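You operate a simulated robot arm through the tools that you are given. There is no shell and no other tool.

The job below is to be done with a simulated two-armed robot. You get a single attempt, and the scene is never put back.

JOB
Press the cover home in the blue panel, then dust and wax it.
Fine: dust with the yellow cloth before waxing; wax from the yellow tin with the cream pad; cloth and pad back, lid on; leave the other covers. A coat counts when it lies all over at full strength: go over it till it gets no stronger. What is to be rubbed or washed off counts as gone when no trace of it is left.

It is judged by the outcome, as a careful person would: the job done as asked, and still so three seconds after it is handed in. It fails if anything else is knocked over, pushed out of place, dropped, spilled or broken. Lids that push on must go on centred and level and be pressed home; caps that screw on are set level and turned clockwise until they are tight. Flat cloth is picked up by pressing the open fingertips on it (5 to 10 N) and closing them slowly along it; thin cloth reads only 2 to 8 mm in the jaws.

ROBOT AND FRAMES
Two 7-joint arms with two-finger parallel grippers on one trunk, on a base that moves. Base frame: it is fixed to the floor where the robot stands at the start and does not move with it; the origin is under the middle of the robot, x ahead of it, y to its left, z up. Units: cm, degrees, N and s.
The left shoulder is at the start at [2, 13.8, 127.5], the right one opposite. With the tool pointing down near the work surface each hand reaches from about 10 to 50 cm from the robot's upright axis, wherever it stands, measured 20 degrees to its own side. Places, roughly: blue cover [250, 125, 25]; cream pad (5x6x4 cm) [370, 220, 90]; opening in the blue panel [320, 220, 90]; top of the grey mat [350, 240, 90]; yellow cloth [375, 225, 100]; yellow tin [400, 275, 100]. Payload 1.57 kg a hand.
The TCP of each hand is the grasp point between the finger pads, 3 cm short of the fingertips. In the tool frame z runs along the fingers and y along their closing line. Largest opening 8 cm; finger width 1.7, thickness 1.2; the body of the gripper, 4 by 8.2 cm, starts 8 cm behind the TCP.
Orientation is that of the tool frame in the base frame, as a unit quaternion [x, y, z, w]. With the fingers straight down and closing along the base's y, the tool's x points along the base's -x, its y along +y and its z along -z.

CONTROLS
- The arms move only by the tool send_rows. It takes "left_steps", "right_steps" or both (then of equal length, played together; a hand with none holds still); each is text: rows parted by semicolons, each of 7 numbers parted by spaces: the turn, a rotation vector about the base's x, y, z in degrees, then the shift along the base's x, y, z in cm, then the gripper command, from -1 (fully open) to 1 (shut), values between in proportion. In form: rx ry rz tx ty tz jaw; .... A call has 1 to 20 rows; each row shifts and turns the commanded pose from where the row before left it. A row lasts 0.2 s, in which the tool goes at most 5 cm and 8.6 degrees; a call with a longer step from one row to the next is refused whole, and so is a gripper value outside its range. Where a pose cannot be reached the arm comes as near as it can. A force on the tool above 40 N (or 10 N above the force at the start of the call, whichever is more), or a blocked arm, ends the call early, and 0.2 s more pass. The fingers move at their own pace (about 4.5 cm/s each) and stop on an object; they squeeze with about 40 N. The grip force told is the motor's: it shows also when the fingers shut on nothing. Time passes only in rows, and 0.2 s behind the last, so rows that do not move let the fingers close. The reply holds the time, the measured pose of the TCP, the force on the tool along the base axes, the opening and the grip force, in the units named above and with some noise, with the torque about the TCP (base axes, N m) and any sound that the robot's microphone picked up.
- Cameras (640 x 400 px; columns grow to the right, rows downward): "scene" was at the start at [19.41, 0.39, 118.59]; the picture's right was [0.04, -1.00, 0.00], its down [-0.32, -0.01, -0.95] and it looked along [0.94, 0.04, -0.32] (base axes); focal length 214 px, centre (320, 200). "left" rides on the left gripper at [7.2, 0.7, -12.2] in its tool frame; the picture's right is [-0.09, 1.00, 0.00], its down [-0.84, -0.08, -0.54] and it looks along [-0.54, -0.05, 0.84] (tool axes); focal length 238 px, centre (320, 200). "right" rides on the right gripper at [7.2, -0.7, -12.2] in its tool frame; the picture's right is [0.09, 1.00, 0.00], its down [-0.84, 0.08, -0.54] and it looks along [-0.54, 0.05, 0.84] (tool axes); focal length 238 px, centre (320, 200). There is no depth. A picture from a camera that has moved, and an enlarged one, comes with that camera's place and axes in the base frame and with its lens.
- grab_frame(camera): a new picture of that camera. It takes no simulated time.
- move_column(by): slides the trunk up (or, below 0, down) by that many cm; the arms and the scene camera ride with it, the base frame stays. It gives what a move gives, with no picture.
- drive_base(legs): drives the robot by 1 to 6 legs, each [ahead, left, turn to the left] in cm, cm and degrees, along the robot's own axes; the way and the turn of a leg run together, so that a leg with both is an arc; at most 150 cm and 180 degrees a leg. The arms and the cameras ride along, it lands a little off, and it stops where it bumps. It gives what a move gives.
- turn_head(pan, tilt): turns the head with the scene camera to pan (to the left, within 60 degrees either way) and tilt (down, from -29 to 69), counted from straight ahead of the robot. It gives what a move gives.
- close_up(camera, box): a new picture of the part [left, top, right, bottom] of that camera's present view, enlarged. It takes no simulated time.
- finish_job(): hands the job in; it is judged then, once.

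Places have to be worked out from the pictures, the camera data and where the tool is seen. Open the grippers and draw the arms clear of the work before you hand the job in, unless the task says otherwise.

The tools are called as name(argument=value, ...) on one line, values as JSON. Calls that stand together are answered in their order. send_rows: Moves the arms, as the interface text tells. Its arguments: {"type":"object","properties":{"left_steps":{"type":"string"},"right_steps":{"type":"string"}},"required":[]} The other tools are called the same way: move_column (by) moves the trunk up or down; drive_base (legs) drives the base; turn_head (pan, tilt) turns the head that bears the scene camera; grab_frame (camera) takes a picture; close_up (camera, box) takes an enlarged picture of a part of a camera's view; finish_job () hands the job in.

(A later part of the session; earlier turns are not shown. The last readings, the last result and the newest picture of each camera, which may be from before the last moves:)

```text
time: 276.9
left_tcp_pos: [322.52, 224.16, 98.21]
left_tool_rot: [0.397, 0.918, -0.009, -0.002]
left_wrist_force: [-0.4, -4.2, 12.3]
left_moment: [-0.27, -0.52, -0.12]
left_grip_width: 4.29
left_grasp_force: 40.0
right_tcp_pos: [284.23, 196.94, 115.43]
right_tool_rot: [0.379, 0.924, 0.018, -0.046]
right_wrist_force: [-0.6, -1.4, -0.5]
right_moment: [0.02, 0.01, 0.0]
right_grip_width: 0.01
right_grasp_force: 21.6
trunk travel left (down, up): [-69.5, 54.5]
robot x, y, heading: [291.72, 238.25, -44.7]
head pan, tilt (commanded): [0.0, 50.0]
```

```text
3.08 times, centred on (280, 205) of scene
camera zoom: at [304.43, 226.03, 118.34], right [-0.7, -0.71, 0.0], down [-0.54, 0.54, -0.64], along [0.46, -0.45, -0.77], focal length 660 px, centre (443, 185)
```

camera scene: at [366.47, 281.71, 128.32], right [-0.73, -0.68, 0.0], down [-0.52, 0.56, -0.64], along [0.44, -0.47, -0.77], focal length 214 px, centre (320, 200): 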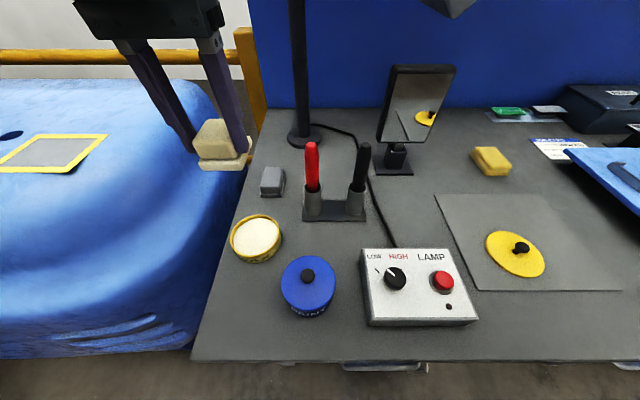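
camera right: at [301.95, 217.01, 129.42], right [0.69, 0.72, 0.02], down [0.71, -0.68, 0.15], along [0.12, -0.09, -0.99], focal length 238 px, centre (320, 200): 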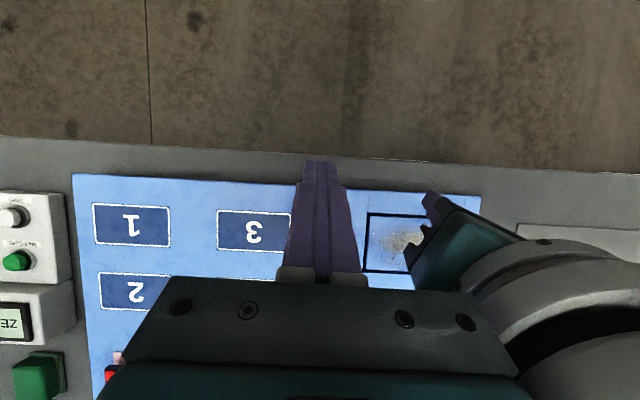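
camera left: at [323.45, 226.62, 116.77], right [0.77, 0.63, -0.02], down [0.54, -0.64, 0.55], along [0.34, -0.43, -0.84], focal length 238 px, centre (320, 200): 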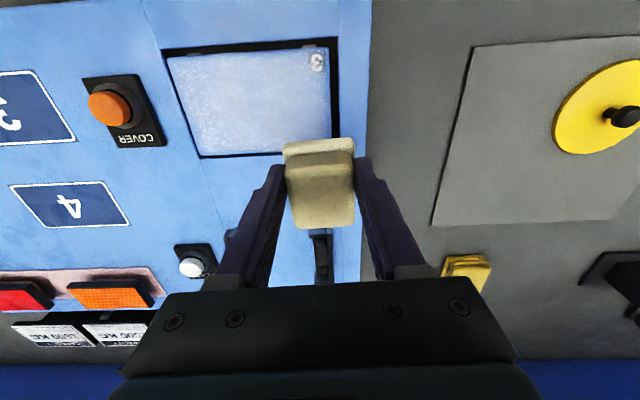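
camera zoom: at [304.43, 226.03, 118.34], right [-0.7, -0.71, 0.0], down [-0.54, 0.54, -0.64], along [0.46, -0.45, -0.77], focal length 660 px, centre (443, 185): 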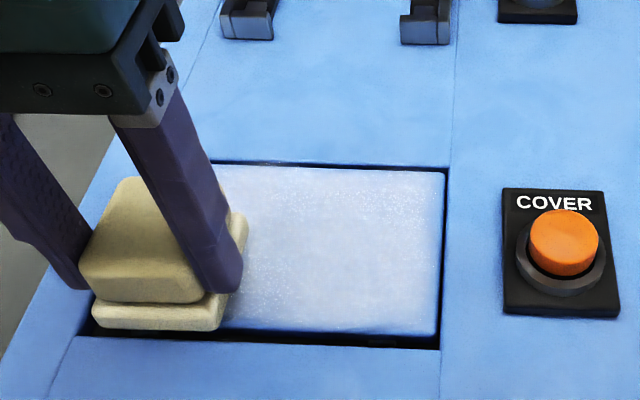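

The coat is becoming clearly whiter, so it does get stronger. Continuing over the middle and far bands.

send_rows(left_steps="0 0 0 0.5 0.45 0 1; 0 0 0 1.3 -1.4 0 1; 0 0 0 -1.22 -1.14 0 1; 0 0 0 -1.22 -1.14 0 1; 0 0 0 -1.22 -1.14 0 1; 0 0 0 -1.22 -1.14 0 1; 0 0 0 -1.22 -1.14 0 1; 0 0 0 -1.22 -1.14 0 1; 0 0 0 1.3 -1.4 0 1; 0 0 0 0.2 -0.2 0 1; 0 0 0 1.22 1.14 0 1; 0 0 0 1.22 1.14 0 1; 0 0 0 1.22 1.14 0 1; 0 0 0 1.22 1.14 0 1; 0 0 0 1.22 1.14 0 1; 0 0 0 1.22 1.14 0 1")

close_up(camera="scene", box=[190, 140, 370, 270])

```text
time: 280.3
left_tcp_pos: [325.89, 221.51, 98.08]
left_tool_rot: [0.399, 0.917, -0.009, -0.001]
left_wrist_force: [-3.7, -2.0, 15.0]
left_moment: [-0.34, -0.43, -0.18]
left_grip_width: 4.28
left_grasp_force: 40.5
right_tcp_pos: [284.25, 197.04, 115.45]
right_tool_rot: [0.379, 0.924, 0.019, -0.045]
right_wrist_force: [-0.2, -0.1, -1.3]
right_moment: [-0.05, -0.01, 0.04]
right_grip_width: 0.0
right_grasp_force: 21.1
trunk travel left (down, up): [-69.5, 54.5]
robot x, y, heading: [291.62, 238.45, -44.3]
head pan, tilt (commanded): [0.0, 50.0]
```

```text
3.08 times, centred on (280, 205) of scene
camera zoom: at [304.41, 226.02, 118.35], right [-0.7, -0.71, 0.0], down [-0.54, 0.54, -0.64], along [0.46, -0.45, -0.77], focal length 660 px, centre (443, 185)
```

zoom: 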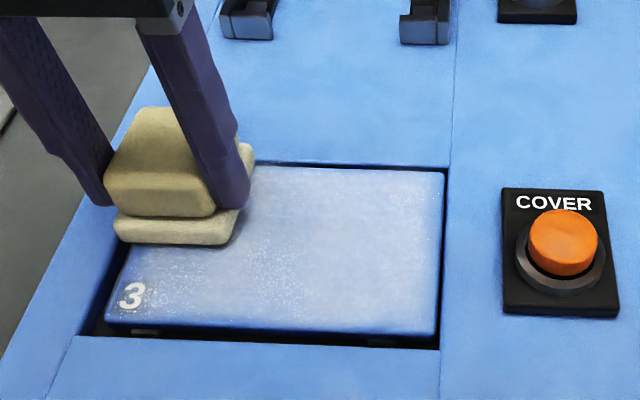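

Continuing with another full set of overlapping strokes, ending at the near edge.

send_rows(left_steps="0 0 0 -1.22 -1.14 0 1; 0 0 0 -1.22 -1.14 0 1; 0 0 0 -1.22 -1.14 0 1; 0 0 0 -1.22 -1.14 0 1; 0 0 0 -1.22 -1.14 0 1; 0 0 0 -1.22 -1.14 0 1; 0 0 0 -1.45 1.55 0 1; 0 0 0 1.22 1.14 0 1; 0 0 0 1.22 1.14 0 1; 0 0 0 1.22 1.14 0 1; 0 0 0 1.22 1.14 0 1; 0 0 0 1.22 1.14 0 1; 0 0 0 1.22 1.14 0 1; 0 0 0 -1.6 1.7 0 1; 0 0 0 -1.22 -1.14 0 1; 0 0 0 -1.22 -1.14 0 1; 0 0 0 -1.22 -1.14 0 1; 0 0 0 -1.22 -1.14 0 1; 0 0 0 -1.22 -1.14 0 1; 0 0 0 -1.22 -1.14 0 1")

close_up(camera="scene", box=[190, 140, 370, 270])

```text
time: 284.5
left_tcp_pos: [315.51, 218.09, 98.12]
left_tool_rot: [0.398, 0.917, -0.009, -0.001]
left_wrist_force: [-1.0, -0.2, 0.1]
left_moment: [0.02, -0.04, -0.03]
left_grip_width: 4.27
left_grasp_force: 40.2
right_tcp_pos: [284.16, 196.98, 115.51]
right_tool_rot: [0.379, 0.924, 0.019, -0.047]
right_wrist_force: [-1.0, 0.2, -1.2]
right_moment: [0.0, -0.01, -0.03]
right_grip_width: 0.01
right_grasp_force: 20.9
trunk travel left (down, up): [-69.5, 54.5]
robot x, y, heading: [291.6, 238.56, -44.6]
head pan, tilt (commanded): [0.0, 50.0]
```

```text
3.08 times, centred on (280, 205) of scene
camera zoom: at [304.38, 226.1, 118.32], right [-0.7, -0.71, 0.0], down [-0.55, 0.54, -0.64], along [0.46, -0.45, -0.77], focal length 660 px, centre (443, 185)
```

zoom: 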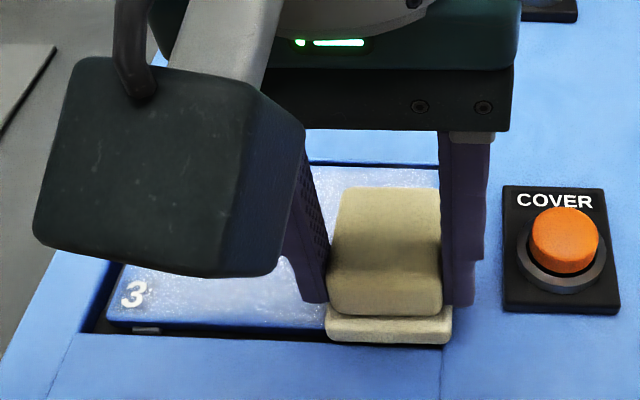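

Contact was lost at the corner (pad creeping up in the grip slightly). I lower until pressure returns and repeat the near band and right margin.

send_rows(left_steps="0 0 0 0 0 -0.08 1; 0 0 0 0 0 -0.08 1; 0 0 0 0 0 0 1")

```text
time: 285.3
left_tcp_pos: [315.57, 218.03, 98.02]
left_tool_rot: [0.399, 0.917, -0.008, -0.001]
left_wrist_force: [-2.7, 2.7, 18.3]
left_moment: [-0.05, -0.75, 0.12]
left_grip_width: 4.28
left_grasp_force: 40.1
right_tcp_pos: [284.23, 196.95, 115.3]
right_tool_rot: [0.379, 0.924, 0.02, -0.045]
right_wrist_force: [0.3, -0.1, 0.3]
right_moment: [-0.01, 0.01, 0.0]
right_grip_width: 0.0
right_grasp_force: 20.7
trunk travel left (down, up): [-69.5, 54.5]
robot x, y, heading: [291.24, 238.59, -44.3]
head pan, tilt (commanded): [0.0, 50.0]
```

18 N. Sweeping the whole plate again from the near band to the far one.

send_rows(left_steps="0 0 0 1.22 1.14 0 1; 0 0 0 1.22 1.14 0 1; 0 0 0 1.22 1.14 0 1; 0 0 0 1.22 1.14 0 1; 0 0 0 1.22 1.14 0 1; 0 0 0 1.22 1.14 0 1; 0 0 0 1.45 -1.55 0 1; 0 0 0 -1.22 -1.14 0 1; 0 0 0 -1.22 -1.14 0 1; 0 0 0 -1.22 -1.14 0 1; 0 0 0 -1.22 -1.14 0 1; 0 0 0 -1.22 -1.14 0 1; 0 0 0 -1.22 -1.14 0 1; 0 0 0 1.5 -1.6 0 1; 0 0 0 1.22 1.14 0 1; 0 0 0 1.22 1.14 0 1; 0 0 0 1.22 1.14 0 1; 0 0 0 1.22 1.14 0 1; 0 0 0 1.22 1.14 0 1; 0 0 0 1.22 1.14 0 1")

close_up(camera="scene", box=[190, 140, 370, 270])

```text
time: 289.5
left_tcp_pos: [325.79, 221.6, 98.0]
left_tool_rot: [0.399, 0.917, -0.008, -0.001]
left_wrist_force: [-1.5, -2.2, 11.0]
left_moment: [-0.23, -0.43, -0.12]
left_grip_width: 4.27
left_grasp_force: 39.9
right_tcp_pos: [284.19, 196.98, 115.43]
right_tool_rot: [0.379, 0.924, 0.018, -0.044]
right_wrist_force: [0.7, -0.2, -0.5]
right_moment: [-0.01, 0.06, 0.0]
right_grip_width: 0.02
right_grasp_force: 21.1
trunk travel left (down, up): [-69.5, 54.5]
robot x, y, heading: [292.04, 238.44, -44.5]
head pan, tilt (commanded): [0.0, 50.0]
```

```text
3.08 times, centred on (280, 205) of scene
camera zoom: at [304.43, 226.04, 118.33], right [-0.7, -0.71, 0.0], down [-0.54, 0.54, -0.64], along [0.46, -0.45, -0.77], focal length 660 px, centre (443, 185)
```

zoom: 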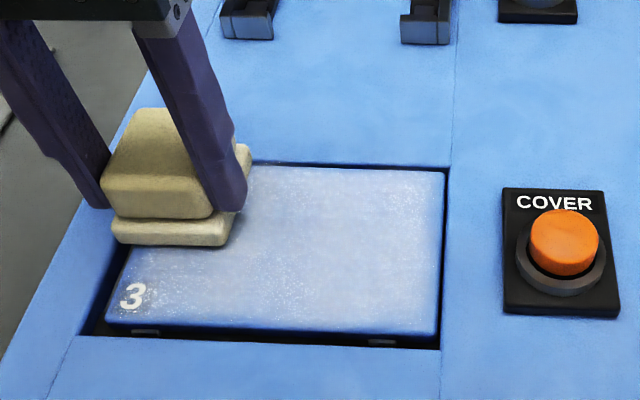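

I lift off and move left to compare the coat in a clear view.

send_rows(left_steps="0 0 0 0 0 0.5 1; 0 0 0 0 0 2 1; 0 0 0 1 1 3 1; 0 0 0 2 1.8 2 1; 0 0 0 2 1.8 0 1; 0 0 0 0 0 0 1")

close_up(camera="scene", box=[190, 140, 370, 270])

close_up(camera="left", box=[80, 20, 320, 200])

```text
time: 290.9
left_tcp_pos: [331.01, 226.26, 105.53]
left_tool_rot: [0.398, 0.917, -0.007, -0.003]
left_wrist_force: [0.5, 0.2, -1.0]
left_moment: [-0.02, 0.04, 0.08]
left_grip_width: 4.29
left_grasp_force: 40.0
right_tcp_pos: [284.13, 197.04, 115.43]
right_tool_rot: [0.379, 0.924, 0.019, -0.046]
right_wrist_force: [0.4, 0.3, 0.8]
right_moment: [0.03, 0.0, 0.0]
right_grip_width: 0.01
right_grasp_force: 21.5
trunk travel left (down, up): [-69.5, 54.5]
robot x, y, heading: [291.77, 238.52, -44.8]
head pan, tilt (commanded): [0.0, 50.0]
```

```text
3.08 times, centred on (280, 205) of scene
camera zoom: at [304.38, 226.1, 118.32], right [-0.7, -0.71, 0.0], down [-0.55, 0.54, -0.64], along [0.46, -0.45, -0.77], focal length 660 px, centre (443, 185)
```

zoom: 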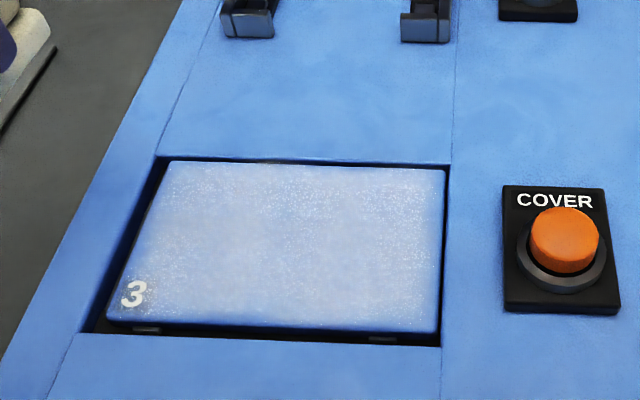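

```text
2.22 times, centred on (200, 110) of left
camera zoom: at [326.56, 232.21, 117.68], right [0.79, 0.61, -0.02], down [0.52, -0.66, 0.55], along [0.32, -0.44, -0.84], focal length 530 px, centre (587, 400)
```

zoom: 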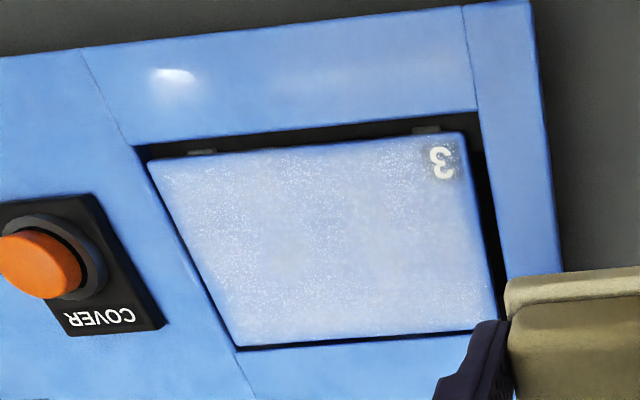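

The coat is quite even; the near and left margins look slightly weaker. I work those margins with more overlap.

send_rows(left_steps="0 0 0 -2 -0.12 0 1; 0 0 0 -2 -0.12 0 1; 0 0 0 -2 -0.13 0 1; 0 0 0 -2.15 -0.13 0 1; 0 0 0 0 0 -3 1; 0 0 0 0 0 -2.5 1; 0 0 0 0 0 -1.2 1; 0 0 0 0 0 -0.5 1; 0 0 0 0 0 -0.2 1; 0 0 0 0 0 0 1")

```text
time: 293.1
left_tcp_pos: [322.78, 225.82, 98.05]
left_tool_rot: [0.397, 0.918, -0.008, -0.002]
left_wrist_force: [-1.6, 2.2, 11.9]
left_moment: [-0.08, -0.45, 0.06]
left_grip_width: 4.29
left_grasp_force: 39.9
right_tcp_pos: [284.14, 197.0, 115.41]
right_tool_rot: [0.379, 0.924, 0.02, -0.045]
right_wrist_force: [-0.4, 0.7, -0.1]
right_moment: [0.02, -0.02, 0.0]
right_grip_width: 0.0
right_grasp_force: 21.2
trunk travel left (down, up): [-69.5, 54.5]
robot x, y, heading: [291.84, 238.6, -44.5]
head pan, tilt (commanded): [0.0, 50.0]
```

12 N. Front margin to the right, right margin up and down, and back.

send_rows(left_steps="0 0 0 -1.17 -1.1 0 1; 0 0 0 -1.17 -1.1 0 1; 0 0 0 -1.17 -1.1 0 1; 0 0 0 -1.17 -1.1 0 1; 0 0 0 -1.17 -1.1 0 1; 0 0 0 -1.17 -1.1 0 1; 0 0 0 -1.17 -1.1 0 1; 0 0 0 1.14 -1.22 0 1; 0 0 0 1.14 -1.22 0 1; 0 0 0 1.14 -1.22 0 1; 0 0 0 -1.14 1.22 0 1; 0 0 0 -1.14 1.22 0 1; 0 0 0 -1.14 1.22 0 1; 0 0 0 1.17 1.1 0 1; 0 0 0 1.17 1.1 0 1; 0 0 0 1.17 1.1 0 1; 0 0 0 1.17 1.1 0 1; 0 0 0 1.17 1.1 0 1; 0 0 0 1.17 1.1 0 1; 0 0 0 1.17 1.1 0 1")

```text
time: 297.3
left_tcp_pos: [322.57, 225.66, 98.06]
left_tool_rot: [0.399, 0.917, -0.01, -0.003]
left_wrist_force: [-5.8, -3.8, 9.6]
left_moment: [-0.32, -0.15, -0.2]
left_grip_width: 4.3
left_grasp_force: 39.4
right_tcp_pos: [283.9, 197.01, 115.45]
right_tool_rot: [0.379, 0.924, 0.019, -0.045]
right_wrist_force: [-0.2, 0.0, 0.9]
right_moment: [0.01, -0.05, 0.0]
right_grip_width: 0.0
right_grasp_force: 21.7
trunk travel left (down, up): [-69.5, 54.5]
robot x, y, heading: [292.15, 238.72, -44.9]
head pan, tilt (commanded): [0.0, 50.0]
```

Next the left margin up and down, then the far margin.

send_rows(left_steps="0 0 0 1.14 -1.22 0 1; 0 0 0 1.14 -1.22 0 1; 0 0 0 1.14 -1.22 0 1; 0 0 0 -1.14 1.22 0 1; 0 0 0 -1.14 1.22 0 1; 0 0 0 -1.14 1.22 0 1; 0 0 0 1.14 -1.22 0 1; 0 0 0 1.14 -1.22 0 1; 0 0 0 1.14 -1.22 0 1; 0 0 0 -1.17 -1.1 0 1; 0 0 0 -1.17 -1.1 0 1; 0 0 0 -1.17 -1.1 0 1; 0 0 0 -1.17 -1.1 0 1; 0 0 0 -1.17 -1.1 0 1; 0 0 0 -1.17 -1.1 0 1; 0 0 0 1.17 1.1 0 1; 0 0 0 1.17 1.1 0 1; 0 0 0 1.17 1.1 0 1; 0 0 0 1.17 1.1 0 1; 0 0 0 1.17 1.1 0 1")

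```text
time: 301.5
left_tcp_pos: [324.74, 221.12, 98.19]
left_tool_rot: [0.398, 0.917, -0.009, -0.003]
left_wrist_force: [-0.2, -0.2, -0.5]
left_moment: [0.03, 0.01, 0.03]
left_grip_width: 4.32
left_grasp_force: 40.0
right_tcp_pos: [284.17, 196.98, 115.35]
right_tool_rot: [0.379, 0.924, 0.02, -0.046]
right_wrist_force: [-0.4, 0.1, 0.1]
right_moment: [0.03, -0.01, 0.04]
right_grip_width: 0.0
right_grasp_force: 20.3
trunk travel left (down, up): [-69.5, 54.5]
robot x, y, heading: [291.77, 238.66, -44.7]
head pan, tilt (commanded): [0.0, 50.0]
```

I lift and inspect again.

send_rows(left_steps="0 0 0 0 0 0.5 1; 0 0 0 0 0 2 1; 0 0 0 2 1.8 3 1; 0 0 0 2 1.8 2 1; 0 0 0 2 1.8 0 1; 0 0 0 0 0 0 1")

close_up(camera="scene", box=[190, 140, 370, 270])

close_up(camera="left", box=[80, 20, 320, 200])

```text
time: 302.9
left_tcp_pos: [331.07, 226.74, 105.63]
left_tool_rot: [0.398, 0.917, -0.009, -0.002]
left_wrist_force: [-1.2, 0.8, -0.9]
left_moment: [0.04, 0.0, 0.01]
left_grip_width: 4.31
left_grasp_force: 40.2
right_tcp_pos: [284.27, 197.11, 115.33]
right_tool_rot: [0.379, 0.924, 0.019, -0.047]
right_wrist_force: [-0.1, 0.2, 0.3]
right_moment: [0.0, -0.03, 0.03]
right_grip_width: 0.01
right_grasp_force: 20.8
trunk travel left (down, up): [-69.5, 54.5]
robot x, y, heading: [291.72, 238.89, -44.7]
head pan, tilt (commanded): [0.0, 50.0]
```

```text
3.08 times, centred on (280, 205) of scene
camera zoom: at [304.38, 226.1, 118.32], right [-0.7, -0.71, 0.0], down [-0.55, 0.54, -0.64], along [0.46, -0.45, -0.77], focal length 660 px, centre (443, 185)
```

zoom: 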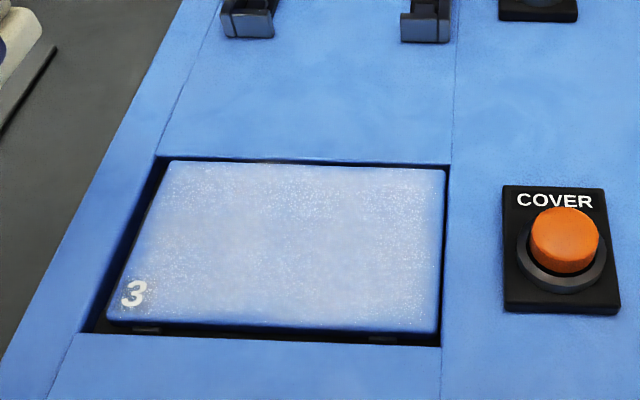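

```text
2.22 times, centred on (200, 110) of left
camera zoom: at [326.68, 232.51, 117.74], right [0.79, 0.61, -0.02], down [0.52, -0.66, 0.55], along [0.32, -0.44, -0.84], focal length 530 px, centre (587, 400)
```

zoom: 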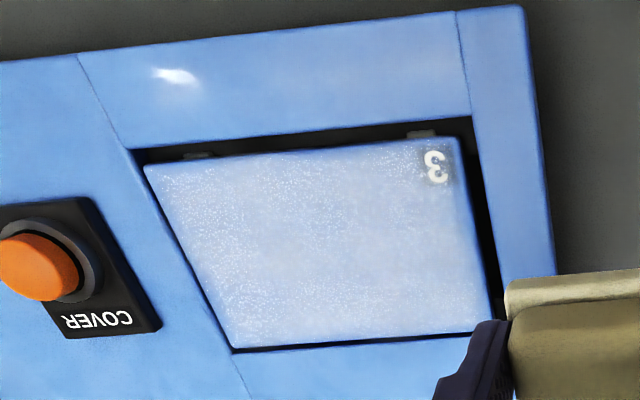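

I take a tight close-up of the coat as a reference for comparing strength after another dip.

close_up(camera="scene", box=[215, 180, 325, 250])

```text
5.71 times, centred on (270, 215) of scene
camera zoom: at [304.38, 226.1, 118.32], right [-0.7, -0.71, 0.0], down [-0.55, 0.54, -0.64], along [0.46, -0.45, -0.77], focal length 1226 px, centre (606, 114)
```

zoom: 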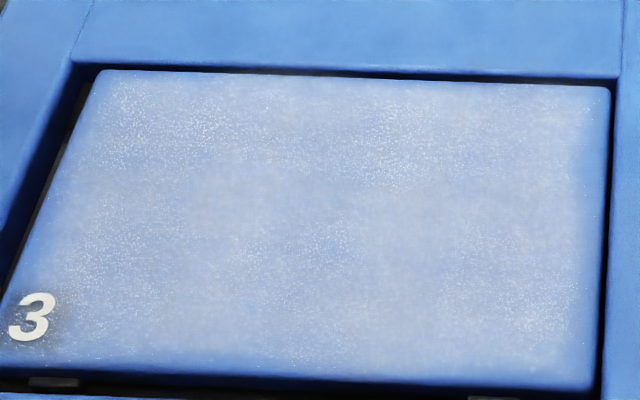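

Now a third dip to verify. Hand back in front, trunk up, drive to the tin.

send_rows(left_steps="0 0 0 -2 -1.9 0 1; 0 0 0 -2 -1.9 0 1; 0 0 0 -2 -1.9 0 1; 0 0 0 0 0 0 1")

move_column(by=10)

drive_base(legs=[[-23, 0, -2.3], [0, 86, 0], [25, 0, 0]])

grab_frame(camera="scene")

grab_frame(camera="left")

```text
time: 303.9
left_tcp_pos: [324.78, 220.98, 105.56]
left_tool_rot: [0.398, 0.917, -0.008, -0.003]
left_wrist_force: [-0.8, -0.4, -1.1]
left_moment: [-0.01, 0.01, -0.01]
left_grip_width: 4.28
left_grasp_force: 40.1
right_tcp_pos: [284.03, 197.02, 115.41]
right_tool_rot: [0.379, 0.924, 0.02, -0.046]
right_wrist_force: [0.3, -0.5, 1.0]
right_moment: [-0.04, -0.01, -0.02]
right_grip_width: 0.01
right_grasp_force: 21.6
trunk travel left (down, up): [-69.5, 54.5]
robot x, y, heading: [291.75, 238.35, -44.6]
head pan, tilt (commanded): [0.0, 50.0]
```

```text
time: 305.3
left_tcp_pos: [324.83, 221.04, 115.58]
left_tool_rot: [0.398, 0.918, -0.008, -0.002]
left_wrist_force: [0.5, 0.6, -1.0]
left_moment: [0.04, 0.02, 0.0]
left_grip_width: 4.28
left_grasp_force: 39.9
right_tcp_pos: [284.19, 197.07, 125.44]
right_tool_rot: [0.379, 0.924, 0.02, -0.045]
right_wrist_force: [0.6, 0.1, 0.0]
right_moment: [0.02, 0.03, -0.02]
right_grip_width: 0.0
right_grasp_force: 21.6
trunk travel left (down, up): [-79.5, 44.5]
robot x, y, heading: [291.03, 238.82, -44.7]
head pan, tilt (commanded): [0.0, 50.0]
```

```text
time: 312.6
left_tcp_pos: [388.33, 276.06, 115.61]
left_tool_rot: [0.422, 0.906, -0.007, -0.003]
left_wrist_force: [1.0, 0.2, -0.5]
left_moment: [0.0, 0.02, 0.04]
left_grip_width: 4.32
left_grasp_force: 39.8
right_tcp_pos: [346.45, 254.41, 125.34]
right_tool_rot: [0.403, 0.914, 0.02, -0.045]
right_wrist_force: [0.3, 0.4, -0.3]
right_moment: [-0.01, -0.01, -0.02]
right_grip_width: 0.0
right_grasp_force: 21.7
trunk travel left (down, up): [-79.5, 44.5]
robot x, y, heading: [356.12, 295.1, -47.9]
head pan, tilt (commanded): [0.0, 50.0]
```

```text
taken
camera scene: at [368.15, 282.26, 128.32], right [-0.74, -0.67, 0.0], down [-0.52, 0.57, -0.64], along [0.43, -0.48, -0.77], focal length 214 px, centre (320, 200)
```

scene: 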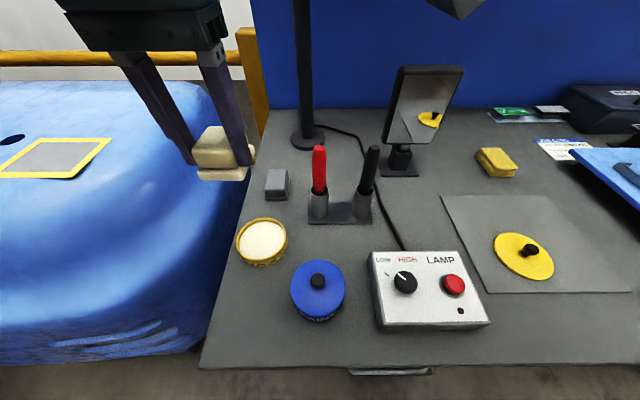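

```text
taken
camera left: at [384.36, 282.13, 127.72], right [0.82, 0.57, -0.02], down [0.49, -0.68, 0.55], along [0.3, -0.46, -0.84], focal length 238 px, centre (320, 200)
```

left: 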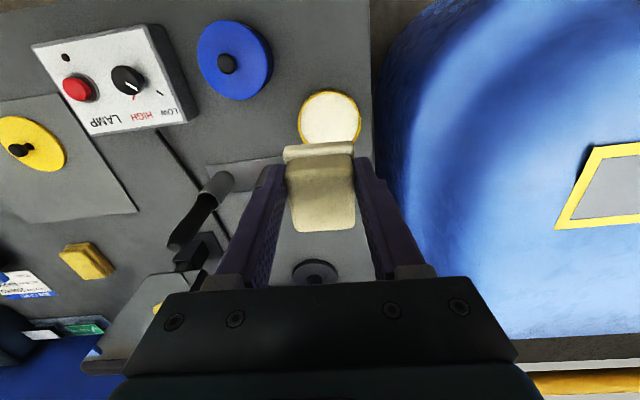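

I move to the same dip position as last time (TCP [389.7, 275.4]) and lower.

send_rows(left_steps="0 0 1 0.68 -0.33 0 1; 0 0 1 0.68 -0.32 0 1; 0 0 0 0 0 0 1")

move_column(by=-10)

send_rows(left_steps="0 0 0 0 0 -3 1; 0 0 0 0 0 -3 1; 0 0 0 0 0 -2 1; 0 0 0 0 0 -0.7 1; 0 0 0 0 0 0 1")

close_up(camera="left", box=[240, 80, 400, 240])

```text
time: 313.4
left_tcp_pos: [389.66, 275.47, 115.5]
left_tool_rot: [0.406, 0.914, -0.009, -0.003]
left_wrist_force: [0.0, 0.5, -0.4]
left_moment: [0.0, 0.04, -0.01]
left_grip_width: 4.28
left_grasp_force: 40.4
right_tcp_pos: [346.42, 254.19, 125.44]
right_tool_rot: [0.404, 0.914, 0.021, -0.045]
right_wrist_force: [-0.7, -1.0, 0.8]
right_moment: [-0.02, -0.02, 0.01]
right_grip_width: 0.01
right_grasp_force: 21.3
trunk travel left (down, up): [-79.5, 44.5]
robot x, y, heading: [355.93, 295.27, -47.8]
head pan, tilt (commanded): [0.0, 50.0]
```

```text
time: 314.8
left_tcp_pos: [389.69, 275.39, 105.54]
left_tool_rot: [0.406, 0.914, -0.008, -0.003]
left_wrist_force: [-0.8, -0.1, 0.6]
left_moment: [0.01, -0.02, 0.01]
left_grip_width: 4.3
left_grasp_force: 40.1
right_tcp_pos: [346.31, 254.37, 115.32]
right_tool_rot: [0.404, 0.914, 0.021, -0.046]
right_wrist_force: [0.4, 0.3, -0.5]
right_moment: [-0.03, -0.02, 0.0]
right_grip_width: 0.02
right_grasp_force: 21.6
trunk travel left (down, up): [-69.5, 54.5]
robot x, y, heading: [356.33, 295.65, -47.7]
head pan, tilt (commanded): [0.0, 50.0]
```

```text
time: 316.0
left_tcp_pos: [389.67, 275.36, 96.82]
left_tool_rot: [0.406, 0.914, -0.008, -0.002]
left_wrist_force: [0.4, -0.6, 0.4]
left_moment: [0.0, 0.01, -0.01]
left_grip_width: 4.29
left_grasp_force: 39.5
right_tcp_pos: [346.51, 254.35, 115.37]
right_tool_rot: [0.404, 0.913, 0.021, -0.045]
right_wrist_force: [0.2, 0.3, 0.1]
right_moment: [-0.01, 0.02, 0.0]
right_grip_width: 0.0
right_grasp_force: 21.3
trunk travel left (down, up): [-69.5, 54.5]
robot x, y, heading: [356.55, 295.07, -47.6]
head pan, tilt (commanded): [0.0, 50.0]
```

```text
2.50 times, centred on (320, 160) of left
camera zoom: at [385.53, 281.31, 109.08], right [0.8, 0.6, -0.02], down [0.51, -0.67, 0.55], along [0.32, -0.44, -0.84], focal length 596 px, centre (320, 300)
```

zoom: 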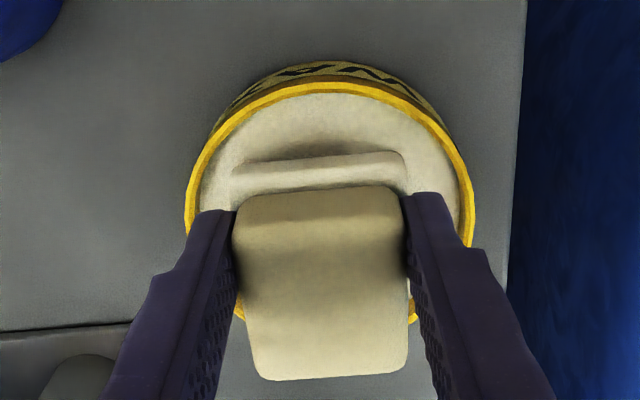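

Well inside the rim. Lowering to the wax.

send_rows(left_steps="0 0 0 0 0 -0.8 1; 0 0 0 0 0 -0.6 1; 0 0 0 0 0 -0.3 1; 0 0 0 0 0 -0.2 1; 0 0 0 0 0 -0.15 1; 0 0 0 0 0 -0.15 1; 0 0 0 0 0 0 1")

```text
time: 317.6
left_tcp_pos: [389.74, 275.36, 94.77]
left_tool_rot: [0.406, 0.914, -0.008, -0.002]
left_wrist_force: [-2.2, 0.5, 8.1]
left_moment: [-0.1, -0.33, 0.04]
left_grip_width: 4.28
left_grasp_force: 40.0
right_tcp_pos: [346.33, 254.32, 115.36]
right_tool_rot: [0.404, 0.914, 0.02, -0.045]
right_wrist_force: [1.0, 0.4, 0.5]
right_moment: [-0.02, 0.0, 0.01]
right_grip_width: 0.0
right_grasp_force: 21.3
trunk travel left (down, up): [-69.5, 54.5]
robot x, y, heading: [356.17, 295.4, -47.6]
head pan, tilt (commanded): [0.0, 50.0]
```

Contact with 8 N. Slightly more pressure, dwell, then lift.

send_rows(left_steps="0 0 0 0 0 -0.05 1; 0 0 0 0 0 0 1; 0 0 0 0 0 0 1; 0 0 0 0 0 0 1; 0 0 0 0 0 0.2 1; 0 0 0 0 0 0.6 1; 0 0 0 0 0 1.5 1; 0 0 0 0 0 2.5 1; 0 0 0 0 0 3 1; 0 0 0 0 0 2 1; 0 0 0 0 0 0 1")

move_column(by=10)

drive_base(legs=[[-26, 0, 0], [0, -86, 0], [23, 0, 0.5]])

grab_frame(camera="left")

```text
time: 320.0
left_tcp_pos: [389.58, 275.45, 104.33]
left_tool_rot: [0.406, 0.914, -0.007, -0.001]
left_wrist_force: [0.6, 0.1, 0.4]
left_moment: [0.01, 0.02, 0.01]
left_grip_width: 4.28
left_grasp_force: 39.9
right_tcp_pos: [346.45, 254.28, 115.36]
right_tool_rot: [0.403, 0.914, 0.021, -0.045]
right_wrist_force: [0.5, 0.2, 0.1]
right_moment: [-0.02, 0.02, 0.0]
right_grip_width: 0.01
right_grasp_force: 21.1
trunk travel left (down, up): [-69.5, 54.5]
robot x, y, heading: [356.14, 294.92, -47.5]
head pan, tilt (commanded): [0.0, 50.0]
```

```text
time: 321.3
left_tcp_pos: [389.67, 275.51, 114.36]
left_tool_rot: [0.406, 0.914, -0.007, -0.003]
left_wrist_force: [0.1, -0.9, -0.1]
left_moment: [0.01, 0.02, 0.01]
left_grip_width: 4.31
left_grasp_force: 39.7
right_tcp_pos: [346.45, 254.3, 125.36]
right_tool_rot: [0.402, 0.914, 0.021, -0.045]
right_wrist_force: [-0.6, -0.1, -0.5]
right_moment: [0.02, -0.01, 0.02]
right_grip_width: 0.0
right_grasp_force: 21.4
trunk travel left (down, up): [-79.5, 44.5]
robot x, y, heading: [356.31, 295.42, -47.7]
head pan, tilt (commanded): [0.0, 50.0]
```

```text
time: 328.7
left_tcp_pos: [322.38, 219.63, 114.26]
left_tool_rot: [0.407, 0.913, -0.007, -0.003]
left_wrist_force: [-0.1, 0.3, -1.1]
left_moment: [0.01, 0.02, -0.03]
left_grip_width: 4.29
left_grasp_force: 40.2
right_tcp_pos: [279.01, 198.57, 125.45]
right_tool_rot: [0.404, 0.914, 0.021, -0.045]
right_wrist_force: [-0.2, 0.3, -0.7]
right_moment: [0.03, -0.01, 0.02]
right_grip_width: 0.0
right_grasp_force: 21.1
trunk travel left (down, up): [-79.5, 44.5]
robot x, y, heading: [288.64, 239.46, -48.1]
head pan, tilt (commanded): [0.0, 50.0]
```

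```text
taken
camera left: at [318.22, 225.5, 126.49], right [0.8, 0.6, -0.02], down [0.51, -0.67, 0.54], along [0.31, -0.45, -0.84], focal length 238 px, centre (320, 200)
```

left: 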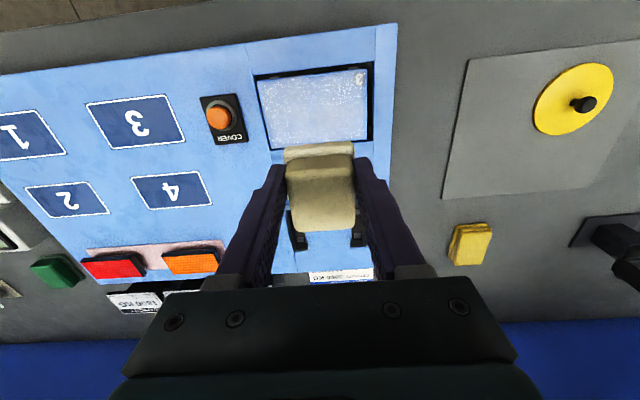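

At the cover. Trunk down 10, then to contact at the centre.

move_column(by=-10)

send_rows(left_steps="0 0 0.6 -0.75 0.15 -1 1; 0 0 0.6 -0.75 0.15 -1.5 1; 0 0 0 0 0 -2 1; 0 0 0 0 0 -0.8 1; 0 0 0 0 0 -0.4 1; 0 0 0 0 0 -0.2 1; 0 0 0 0 0 -0.15 1; 0 0 0 0 0 0 1")

```text
time: 330.0
left_tcp_pos: [322.35, 219.6, 104.33]
left_tool_rot: [0.407, 0.913, -0.007, -0.002]
left_wrist_force: [-0.3, 0.2, -0.3]
left_moment: [0.02, 0.03, 0.02]
left_grip_width: 4.3
left_grasp_force: 40.0
right_tcp_pos: [279.13, 198.56, 115.32]
right_tool_rot: [0.404, 0.913, 0.021, -0.045]
right_wrist_force: [0.5, 0.1, -0.7]
right_moment: [-0.02, 0.02, 0.03]
right_grip_width: 0.0
right_grasp_force: 21.8
trunk travel left (down, up): [-69.5, 54.5]
robot x, y, heading: [289.0, 239.68, -47.6]
head pan, tilt (commanded): [0.0, 50.0]
```

```text
time: 331.8
left_tcp_pos: [320.81, 219.9, 98.28]
left_tool_rot: [0.398, 0.917, -0.008, -0.003]
left_wrist_force: [0.4, 0.1, -0.8]
left_moment: [-0.01, 0.01, 0.0]
left_grip_width: 4.29
left_grasp_force: 40.1
right_tcp_pos: [279.07, 198.54, 115.35]
right_tool_rot: [0.405, 0.913, 0.021, -0.046]
right_wrist_force: [0.7, 0.2, 0.2]
right_moment: [0.0, -0.03, 0.02]
right_grip_width: 0.0
right_grasp_force: 21.1
trunk travel left (down, up): [-69.5, 54.5]
robot x, y, heading: [288.69, 239.31, -48.0]
head pan, tilt (commanded): [0.0, 50.0]
```

Just above the surface; easing into contact.

send_rows(left_steps="0 0 0 0 0 -0.1 1; 0 0 0 0 0 -0.1 1; 0 0 0 0 0 -0.08 1; 0 0 0 0 0 0 1")

```text
time: 332.8
left_tcp_pos: [321.02, 219.8, 97.95]
left_tool_rot: [0.398, 0.917, -0.008, -0.002]
left_wrist_force: [-0.9, -0.1, 11.3]
left_moment: [-0.1, -0.45, 0.04]
left_grip_width: 4.28
left_grasp_force: 40.2
right_tcp_pos: [279.08, 198.59, 115.45]
right_tool_rot: [0.404, 0.913, 0.021, -0.046]
right_wrist_force: [-0.8, 0.7, 0.1]
right_moment: [-0.01, -0.02, 0.0]
right_grip_width: 0.0
right_grasp_force: 21.0
trunk travel left (down, up): [-69.5, 54.5]
robot x, y, heading: [289.18, 239.48, -47.8]
head pan, tilt (commanded): [0.0, 50.0]
```

11 N. Sweeping middle and near bands.

send_rows(left_steps="0 0 0 1.2 1.12 0 1; 0 0 0 1.2 1.12 0 1; 0 0 0 1.2 1.12 0 1; 0 0 0 -1.2 -1.12 0 1; 0 0 0 -1.2 -1.12 0 1; 0 0 0 -1.2 -1.12 0 1; 0 0 0 -1.2 -1.12 0 1; 0 0 0 -1.2 -1.12 0 1; 0 0 0 -1.2 -1.12 0 1; 0 0 0 -0.2 -0.2 0 1; 0 0 0 -1.6 1.7 0 1; 0 0 0 1.25 1.17 0 1; 0 0 0 1.25 1.17 0 1; 0 0 0 1.25 1.17 0 1; 0 0 0 1.25 1.17 0 1; 0 0 0 1.25 1.17 0 1; 0 0 0 1.25 1.17 0 1; 0 0 0 1.5 -1.6 0 1; 0 0 0 1.5 -1.6 0 1")

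```text
time: 336.8
left_tcp_pos: [325.86, 221.89, 97.99]
left_tool_rot: [0.399, 0.917, -0.007, -0.004]
left_wrist_force: [-13.3, 3.7, 21.7]
left_moment: [-0.2, -0.3, -0.16]
left_grip_width: 4.33
left_grasp_force: 40.3
right_tcp_pos: [279.0, 198.59, 115.35]
right_tool_rot: [0.404, 0.913, 0.02, -0.047]
right_wrist_force: [0.6, 0.6, 0.1]
right_moment: [0.04, -0.03, 0.01]
right_grip_width: 0.0
right_grasp_force: 21.5
trunk travel left (down, up): [-69.5, 54.5]
robot x, y, heading: [289.13, 239.33, -48.0]
head pan, tilt (commanded): [0.0, 50.0]
```

Now the far band and back down across the plate.

send_rows(left_steps="0 0 0 -1.22 -1.14 0 1; 0 0 0 -1.22 -1.14 0 1; 0 0 0 -1.22 -1.14 0 1; 0 0 0 -1.22 -1.14 0 1; 0 0 0 -1.22 -1.14 0 1; 0 0 0 -1.22 -1.14 0 1; 0 0 0 -1.4 1.5 0 1; 0 0 0 1.22 1.14 0 1; 0 0 0 1.22 1.14 0 1; 0 0 0 1.22 1.14 0 1; 0 0 0 1.22 1.14 0 1; 0 0 0 1.22 1.14 0 1; 0 0 0 1.22 1.14 0 1; 0 0 0 -1.6 1.7 0 1; 0 0 0 -1.22 -1.14 0 1; 0 0 0 -1.22 -1.14 0 1; 0 0 0 -1.22 -1.14 0 1; 0 0 0 -1.22 -1.14 0 1; 0 0 0 -1.22 -1.14 0 1; 0 0 0 -1.22 -1.14 0 1")

```text
time: 341.0
left_tcp_pos: [315.73, 218.26, 98.07]
left_tool_rot: [0.398, 0.917, -0.007, -0.002]
left_wrist_force: [-0.7, -0.5, 1.7]
left_moment: [-0.01, -0.02, -0.03]
left_grip_width: 4.3
left_grasp_force: 40.3
right_tcp_pos: [279.05, 198.65, 115.34]
right_tool_rot: [0.404, 0.913, 0.021, -0.045]
right_wrist_force: [0.2, 0.0, 0.1]
right_moment: [-0.05, -0.03, -0.01]
right_grip_width: 0.01
right_grasp_force: 21.5
trunk travel left (down, up): [-69.5, 54.5]
robot x, y, heading: [288.91, 239.7, -47.6]
head pan, tilt (commanded): [0.0, 50.0]
```

Pressure is light at the near-right corner; I press 0.1 more and run the near, right and far margins.

send_rows(left_steps="0 0 0 -0.3 0.3 -0.1 1; 0 0 0 1.22 1.14 0 1; 0 0 0 1.22 1.14 0 1; 0 0 0 1.22 1.14 0 1; 0 0 0 1.22 1.14 0 1; 0 0 0 1.22 1.14 0 1; 0 0 0 1.22 1.14 0 1; 0 0 0 -1.22 -1.14 0 1; 0 0 0 -1.22 -1.14 0 1; 0 0 0 -1.22 -1.14 0 1; 0 0 0 -1.22 -1.14 0 1; 0 0 0 -1.22 -1.14 0 1; 0 0 0 -1.22 -1.14 0 1; 0 0 0 1.14 -1.22 0 1; 0 0 0 1.14 -1.22 0 1; 0 0 0 1.14 -1.22 0 1; 0 0 0 -1.14 1.22 0 1; 0 0 0 -1.14 1.22 0 1; 0 0 0 1.14 -1.22 0 1; 0 0 0 1.14 -1.22 0 1")

```text
time: 345.2
left_tcp_pos: [318.7, 215.16, 97.99]
left_tool_rot: [0.398, 0.917, -0.006, -0.006]
left_wrist_force: [-12.3, 16.6, 27.8]
left_moment: [0.11, -0.47, 0.1]
left_grip_width: 4.28
left_grasp_force: 40.3
right_tcp_pos: [279.13, 198.84, 115.39]
right_tool_rot: [0.404, 0.914, 0.021, -0.046]
right_wrist_force: [-0.4, -1.0, -0.2]
right_moment: [0.02, 0.01, 0.03]
right_grip_width: 0.0
right_grasp_force: 20.8
trunk travel left (down, up): [-69.5, 54.5]
robot x, y, heading: [288.53, 239.65, -47.8]
head pan, tilt (commanded): [0.0, 50.0]
```

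Far band to the left, left margin, then lift off to look.

send_rows(left_steps="0 0 0 1.22 1.14 0.03 1; 0 0 0 1.22 1.14 0 1; 0 0 0 1.22 1.14 0 1; 0 0 0 1.22 1.14 0 1; 0 0 0 1.22 1.14 0 1; 0 0 0 1.22 1.14 0 1; 0 0 0 -1.14 1.22 0 1; 0 0 0 -1.14 1.22 0 1; 0 0 0 -1.14 1.22 0 1; 0 0 0 1.14 -1.22 0 1; 0 0 0 1.14 -1.22 0 1; 0 0 0 0 0 0.6 1; 0 0 0 0 0 2 1; 0 0 0 1 1 3 1; 0 0 0 2 1.8 2 1; 0 0 0 2 1.8 0 1; 0 0 0 1 1 0 1; 0 0 0 0 0 0 1")

close_up(camera="scene", box=[190, 140, 370, 270])

close_up(camera="left", box=[80, 20, 320, 200])

```text
time: 346.1
left_tcp_pos: [321.92, 218.31, 98.09]
left_tool_rot: [0.401, 0.916, -0.011, -0.006]
left_wrist_force: [-10.7, 4.5, 12.7]
left_moment: [0.06, -0.08, 0.08]
left_grip_width: 4.28
left_grasp_force: 39.4
right_tcp_pos: [279.02, 198.61, 115.31]
right_tool_rot: [0.404, 0.913, 0.021, -0.046]
right_wrist_force: [0.4, -0.3, 0.1]
right_moment: [0.0, -0.03, -0.02]
right_grip_width: 0.0
right_grasp_force: 21.7
trunk travel left (down, up): [-69.5, 54.5]
robot x, y, heading: [288.62, 239.43, -47.9]
head pan, tilt (commanded): [0.0, 50.0]
stopped in row 4 (left hand): the force on the tool passed its limit at 46 N (the readings are from after the stop); the commanded pose is now the measured one
```

```text
3.08 times, centred on (280, 205) of scene
camera zoom: at [300.78, 226.5, 118.27], right [-0.74, -0.67, 0.0], down [-0.52, 0.57, -0.64], along [0.43, -0.48, -0.77], focal length 660 px, centre (443, 185)
```

zoom: 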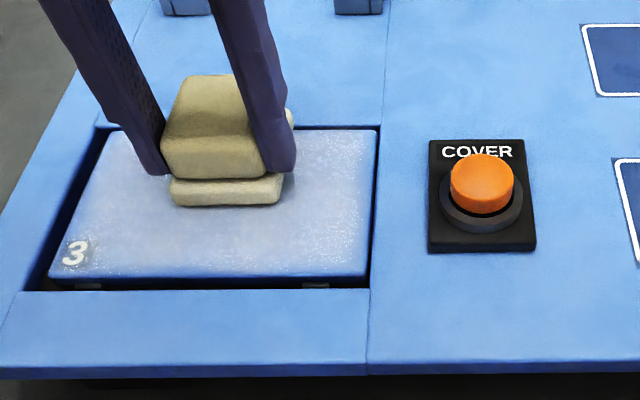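

```text
2.22 times, centred on (200, 110) of left
camera zoom: at [317.87, 224.14, 110.18], right [0.79, 0.61, -0.03], down [0.52, -0.66, 0.54], along [0.31, -0.44, -0.84], focal length 530 px, centre (587, 400)
```

zoom: 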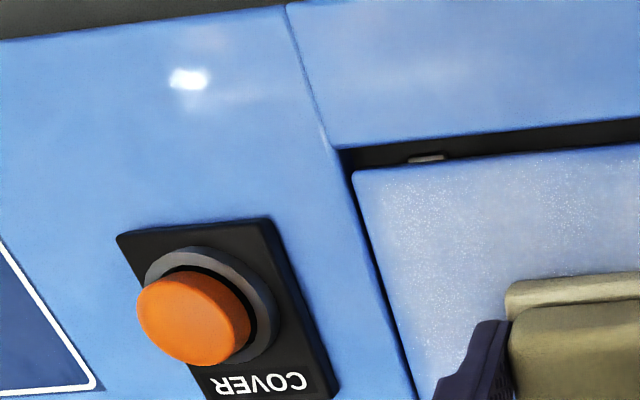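

The force limit stopped it, the pad likely caught the opening's far edge. I lift off and inspect carefully.

send_rows(left_steps="0 0 0 0 0 0.6 1; 0 0 0 0 0 2 1; 0 0 0 1 1 3 1; 0 0 0 2 1.8 2 1; 0 0 0 2 1.8 0 1; 0 0 0 2 1.8 0 1; 0 0 0 0 0 0 1")

close_up(camera="scene", box=[190, 140, 370, 270])

close_up(camera="left", box=[80, 20, 320, 200])

```text
time: 347.7
left_tcp_pos: [329.33, 224.73, 105.6]
left_tool_rot: [0.4, 0.916, -0.011, -0.005]
left_wrist_force: [0.5, -0.5, -1.0]
left_moment: [0.0, 0.01, 0.02]
left_grip_width: 4.29
left_grasp_force: 40.2
right_tcp_pos: [279.21, 198.59, 115.33]
right_tool_rot: [0.403, 0.914, 0.021, -0.045]
right_wrist_force: [0.8, -1.2, 0.0]
right_moment: [0.04, -0.02, 0.01]
right_grip_width: 0.0
right_grasp_force: 21.1
trunk travel left (down, up): [-69.5, 54.5]
robot x, y, heading: [289.08, 239.67, -48.1]
head pan, tilt (commanded): [0.0, 50.0]
```

```text
3.08 times, centred on (280, 205) of scene
camera zoom: at [300.88, 226.47, 118.32], right [-0.74, -0.67, 0.0], down [-0.51, 0.57, -0.64], along [0.43, -0.48, -0.77], focal length 660 px, centre (443, 185)
```

zoom: 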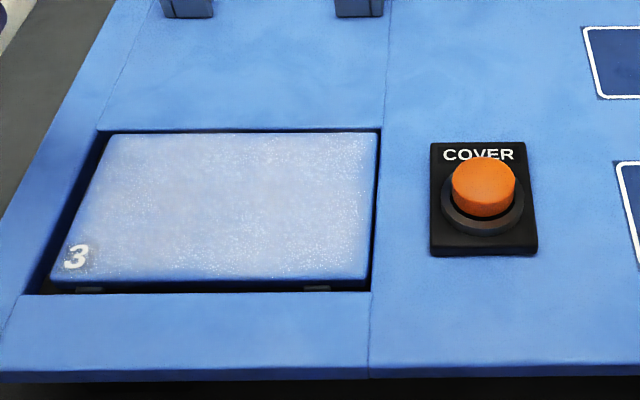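

```text
2.22 times, centred on (200, 110) of left
camera zoom: at [325.15, 230.64, 117.72], right [0.79, 0.61, -0.02], down [0.52, -0.66, 0.54], along [0.32, -0.44, -0.84], focal length 530 px, centre (587, 400)
```

zoom: 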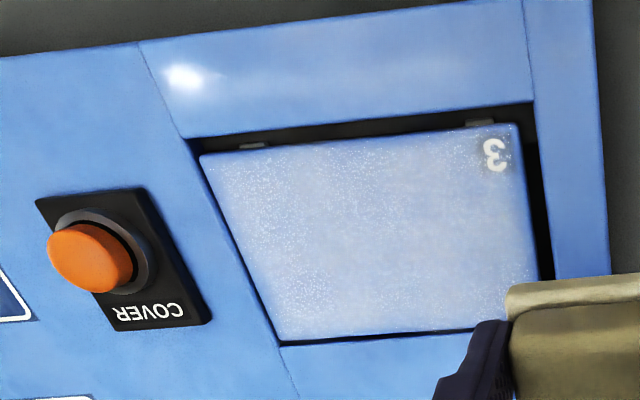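

Tight close-up for comparison with the reference.

close_up(camera="scene", box=[195, 175, 305, 245])

close_up(camera="left", box=[150, 60, 290, 180])

```text
5.71 times, centred on (250, 210) of scene
camera zoom: at [300.88, 226.47, 118.32], right [-0.74, -0.67, 0.0], down [-0.51, 0.57, -0.64], along [0.43, -0.48, -0.77], focal length 1226 px, centre (720, 143)
```

zoom: 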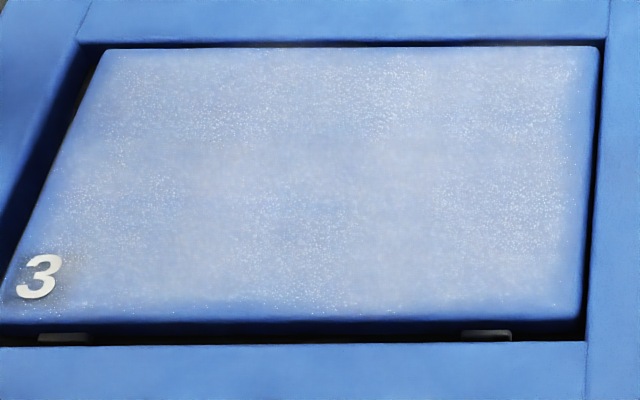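

```text
3.33 times, centred on (220, 120) of left
camera zoom: at [325.15, 230.64, 117.72], right [0.79, 0.61, -0.02], down [0.52, -0.66, 0.54], along [0.32, -0.44, -0.84], focal length 794 px, centre (653, 467)
```

zoom: 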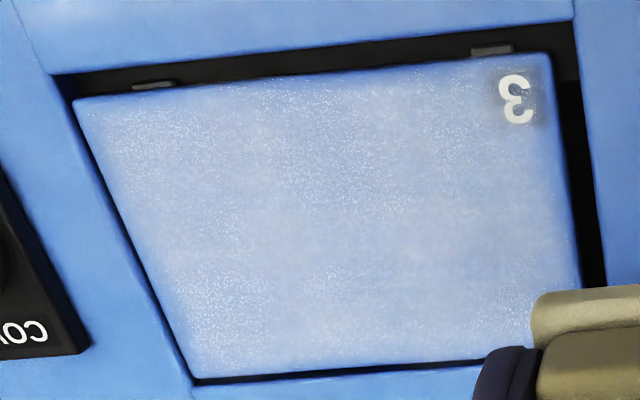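

No visible gain over the reference in the middle, so it is at full strength there. To be sure about the margins I go round them once more with the pad overlapping the edges, starting at the near-left corner.

send_rows(left_steps="0 0 0 -2.2 0.66 0 1; 0 0 0 -2.2 0.66 0 1; 0 0 0 -2.1 0.65 0 1; 0.6 -0.4 0 0 0 -3 1; 0 0 0 0 0 -2.5 1; 0 0 0 0 0 -1.3 1; 0 0 0 0 0 -0.4 1; 0 0 0 0 0 -0.15 1; 0 0 0 0 0 -0.1 1; 0 0 0 0 0 0 1")

```text
time: 349.9
left_tcp_pos: [322.65, 226.5, 98.07]
left_tool_rot: [0.4, 0.916, -0.005, -0.003]
left_wrist_force: [-0.7, 0.9, -0.1]
left_moment: [0.03, 0.02, 0.01]
left_grip_width: 4.29
left_grasp_force: 40.0
right_tcp_pos: [279.06, 198.55, 115.3]
right_tool_rot: [0.404, 0.914, 0.02, -0.045]
right_wrist_force: [-0.4, 0.3, -0.1]
right_moment: [0.01, 0.0, -0.02]
right_grip_width: 0.0
right_grasp_force: 21.0
trunk travel left (down, up): [-69.5, 54.5]
robot x, y, heading: [288.91, 239.3, -47.8]
head pan, tilt (commanded): [0.0, 50.0]
```

Easing into contact.

send_rows(left_steps="0 0 0 0 0 -0.08 1; 0 0 0 0 0 -0.08 1; 0 0 0 0 0 0 1")

```text
time: 350.7
left_tcp_pos: [322.61, 226.51, 98.08]
left_tool_rot: [0.401, 0.916, -0.005, -0.004]
left_wrist_force: [0.4, 0.0, -0.7]
left_moment: [0.0, 0.0, -0.01]
left_grip_width: 4.3
left_grasp_force: 40.4
right_tcp_pos: [279.11, 198.48, 115.48]
right_tool_rot: [0.404, 0.913, 0.021, -0.045]
right_wrist_force: [0.3, 0.6, -0.1]
right_moment: [0.01, 0.01, 0.0]
right_grip_width: 0.0
right_grasp_force: 21.7
trunk travel left (down, up): [-69.5, 54.5]
robot x, y, heading: [288.67, 239.64, -47.9]
head pan, tilt (commanded): [0.0, 50.0]
```

send_rows(left_steps="0 0 0 0 0 -0.1 1; 0 0 0 0 0 -0.08 1; 0 0 0 0 0 0 1")

```text
time: 351.5
left_tcp_pos: [322.9, 226.52, 97.89]
left_tool_rot: [0.401, 0.916, -0.006, -0.003]
left_wrist_force: [-3.8, 2.4, 13.0]
left_moment: [-0.11, -0.44, 0.01]
left_grip_width: 4.29
left_grasp_force: 40.0
right_tcp_pos: [279.15, 198.6, 115.37]
right_tool_rot: [0.403, 0.914, 0.021, -0.045]
right_wrist_force: [-0.2, 0.3, -0.3]
right_moment: [-0.01, -0.03, 0.03]
right_grip_width: 0.0
right_grasp_force: 21.1
trunk travel left (down, up): [-69.5, 54.5]
robot x, y, heading: [288.88, 240.01, -47.6]
head pan, tilt (commanded): [0.0, 50.0]
```

13 N. Near margin to the right, then the right margin up and down.

send_rows(left_steps="0 0 0 -1.1 -1.03 0 1; 0 0 0 -1.1 -1.03 0 1; 0 0 0 -1.1 -1.03 0 1; 0 0 0 -1.1 -1.03 0 1; 0 0 0 -1.1 -1.03 0 1; 0 0 0 -1.1 -1.03 0 1; 0 0 0 -1.1 -1.03 0 1; 0 0 0 -1 -0.95 0 1; 0 0 0 0.94 -1 0 1; 0 0 0 0.94 -1 0 1; 0 0 0 0.94 -1 0 1; 0 0 0 0.94 -1 0 1; 0 0 0 -0.94 1 0 1; 0 0 0 -0.94 1 0 1; 0 0 0 -0.94 1 0 1")

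close_up(camera="scene", box=[190, 140, 370, 270])

```text
time: 353.3
left_tcp_pos: [315.01, 219.0, 97.79]
left_tool_rot: [0.398, 0.917, 0.007, 0.0]
left_wrist_force: [6.5, 15.8, 19.7]
left_moment: [-0.14, -0.4, -0.5]
left_grip_width: 4.3
left_grasp_force: 40.3
right_tcp_pos: [279.33, 198.82, 115.16]
right_tool_rot: [0.403, 0.914, 0.022, -0.044]
right_wrist_force: [0.0, -0.3, -0.2]
right_moment: [-0.01, 0.03, -0.01]
right_grip_width: 0.0
right_grasp_force: 20.9
trunk travel left (down, up): [-69.5, 54.5]
robot x, y, heading: [288.95, 239.66, -47.6]
head pan, tilt (commanded): [0.0, 50.0]
stopped in row 9 (left hand): the force on the tool passed its limit at 47 N (the readings are from after the stop); the commanded pose is now the measured one
```

```text
3.08 times, centred on (280, 205) of scene
camera zoom: at [301.11, 226.69, 118.33], right [-0.74, -0.67, 0.0], down [-0.51, 0.57, -0.64], along [0.43, -0.47, -0.77], focal length 660 px, centre (443, 185)
```

zoom: 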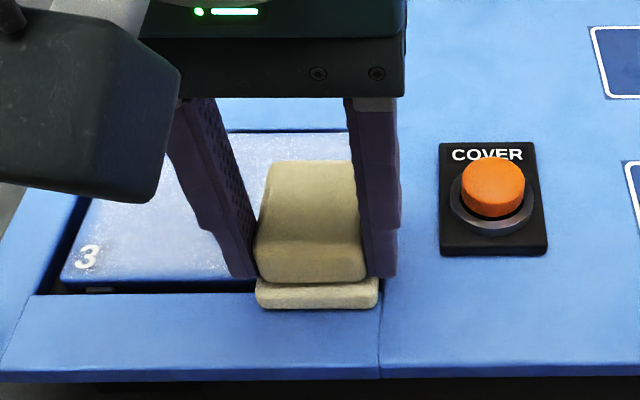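

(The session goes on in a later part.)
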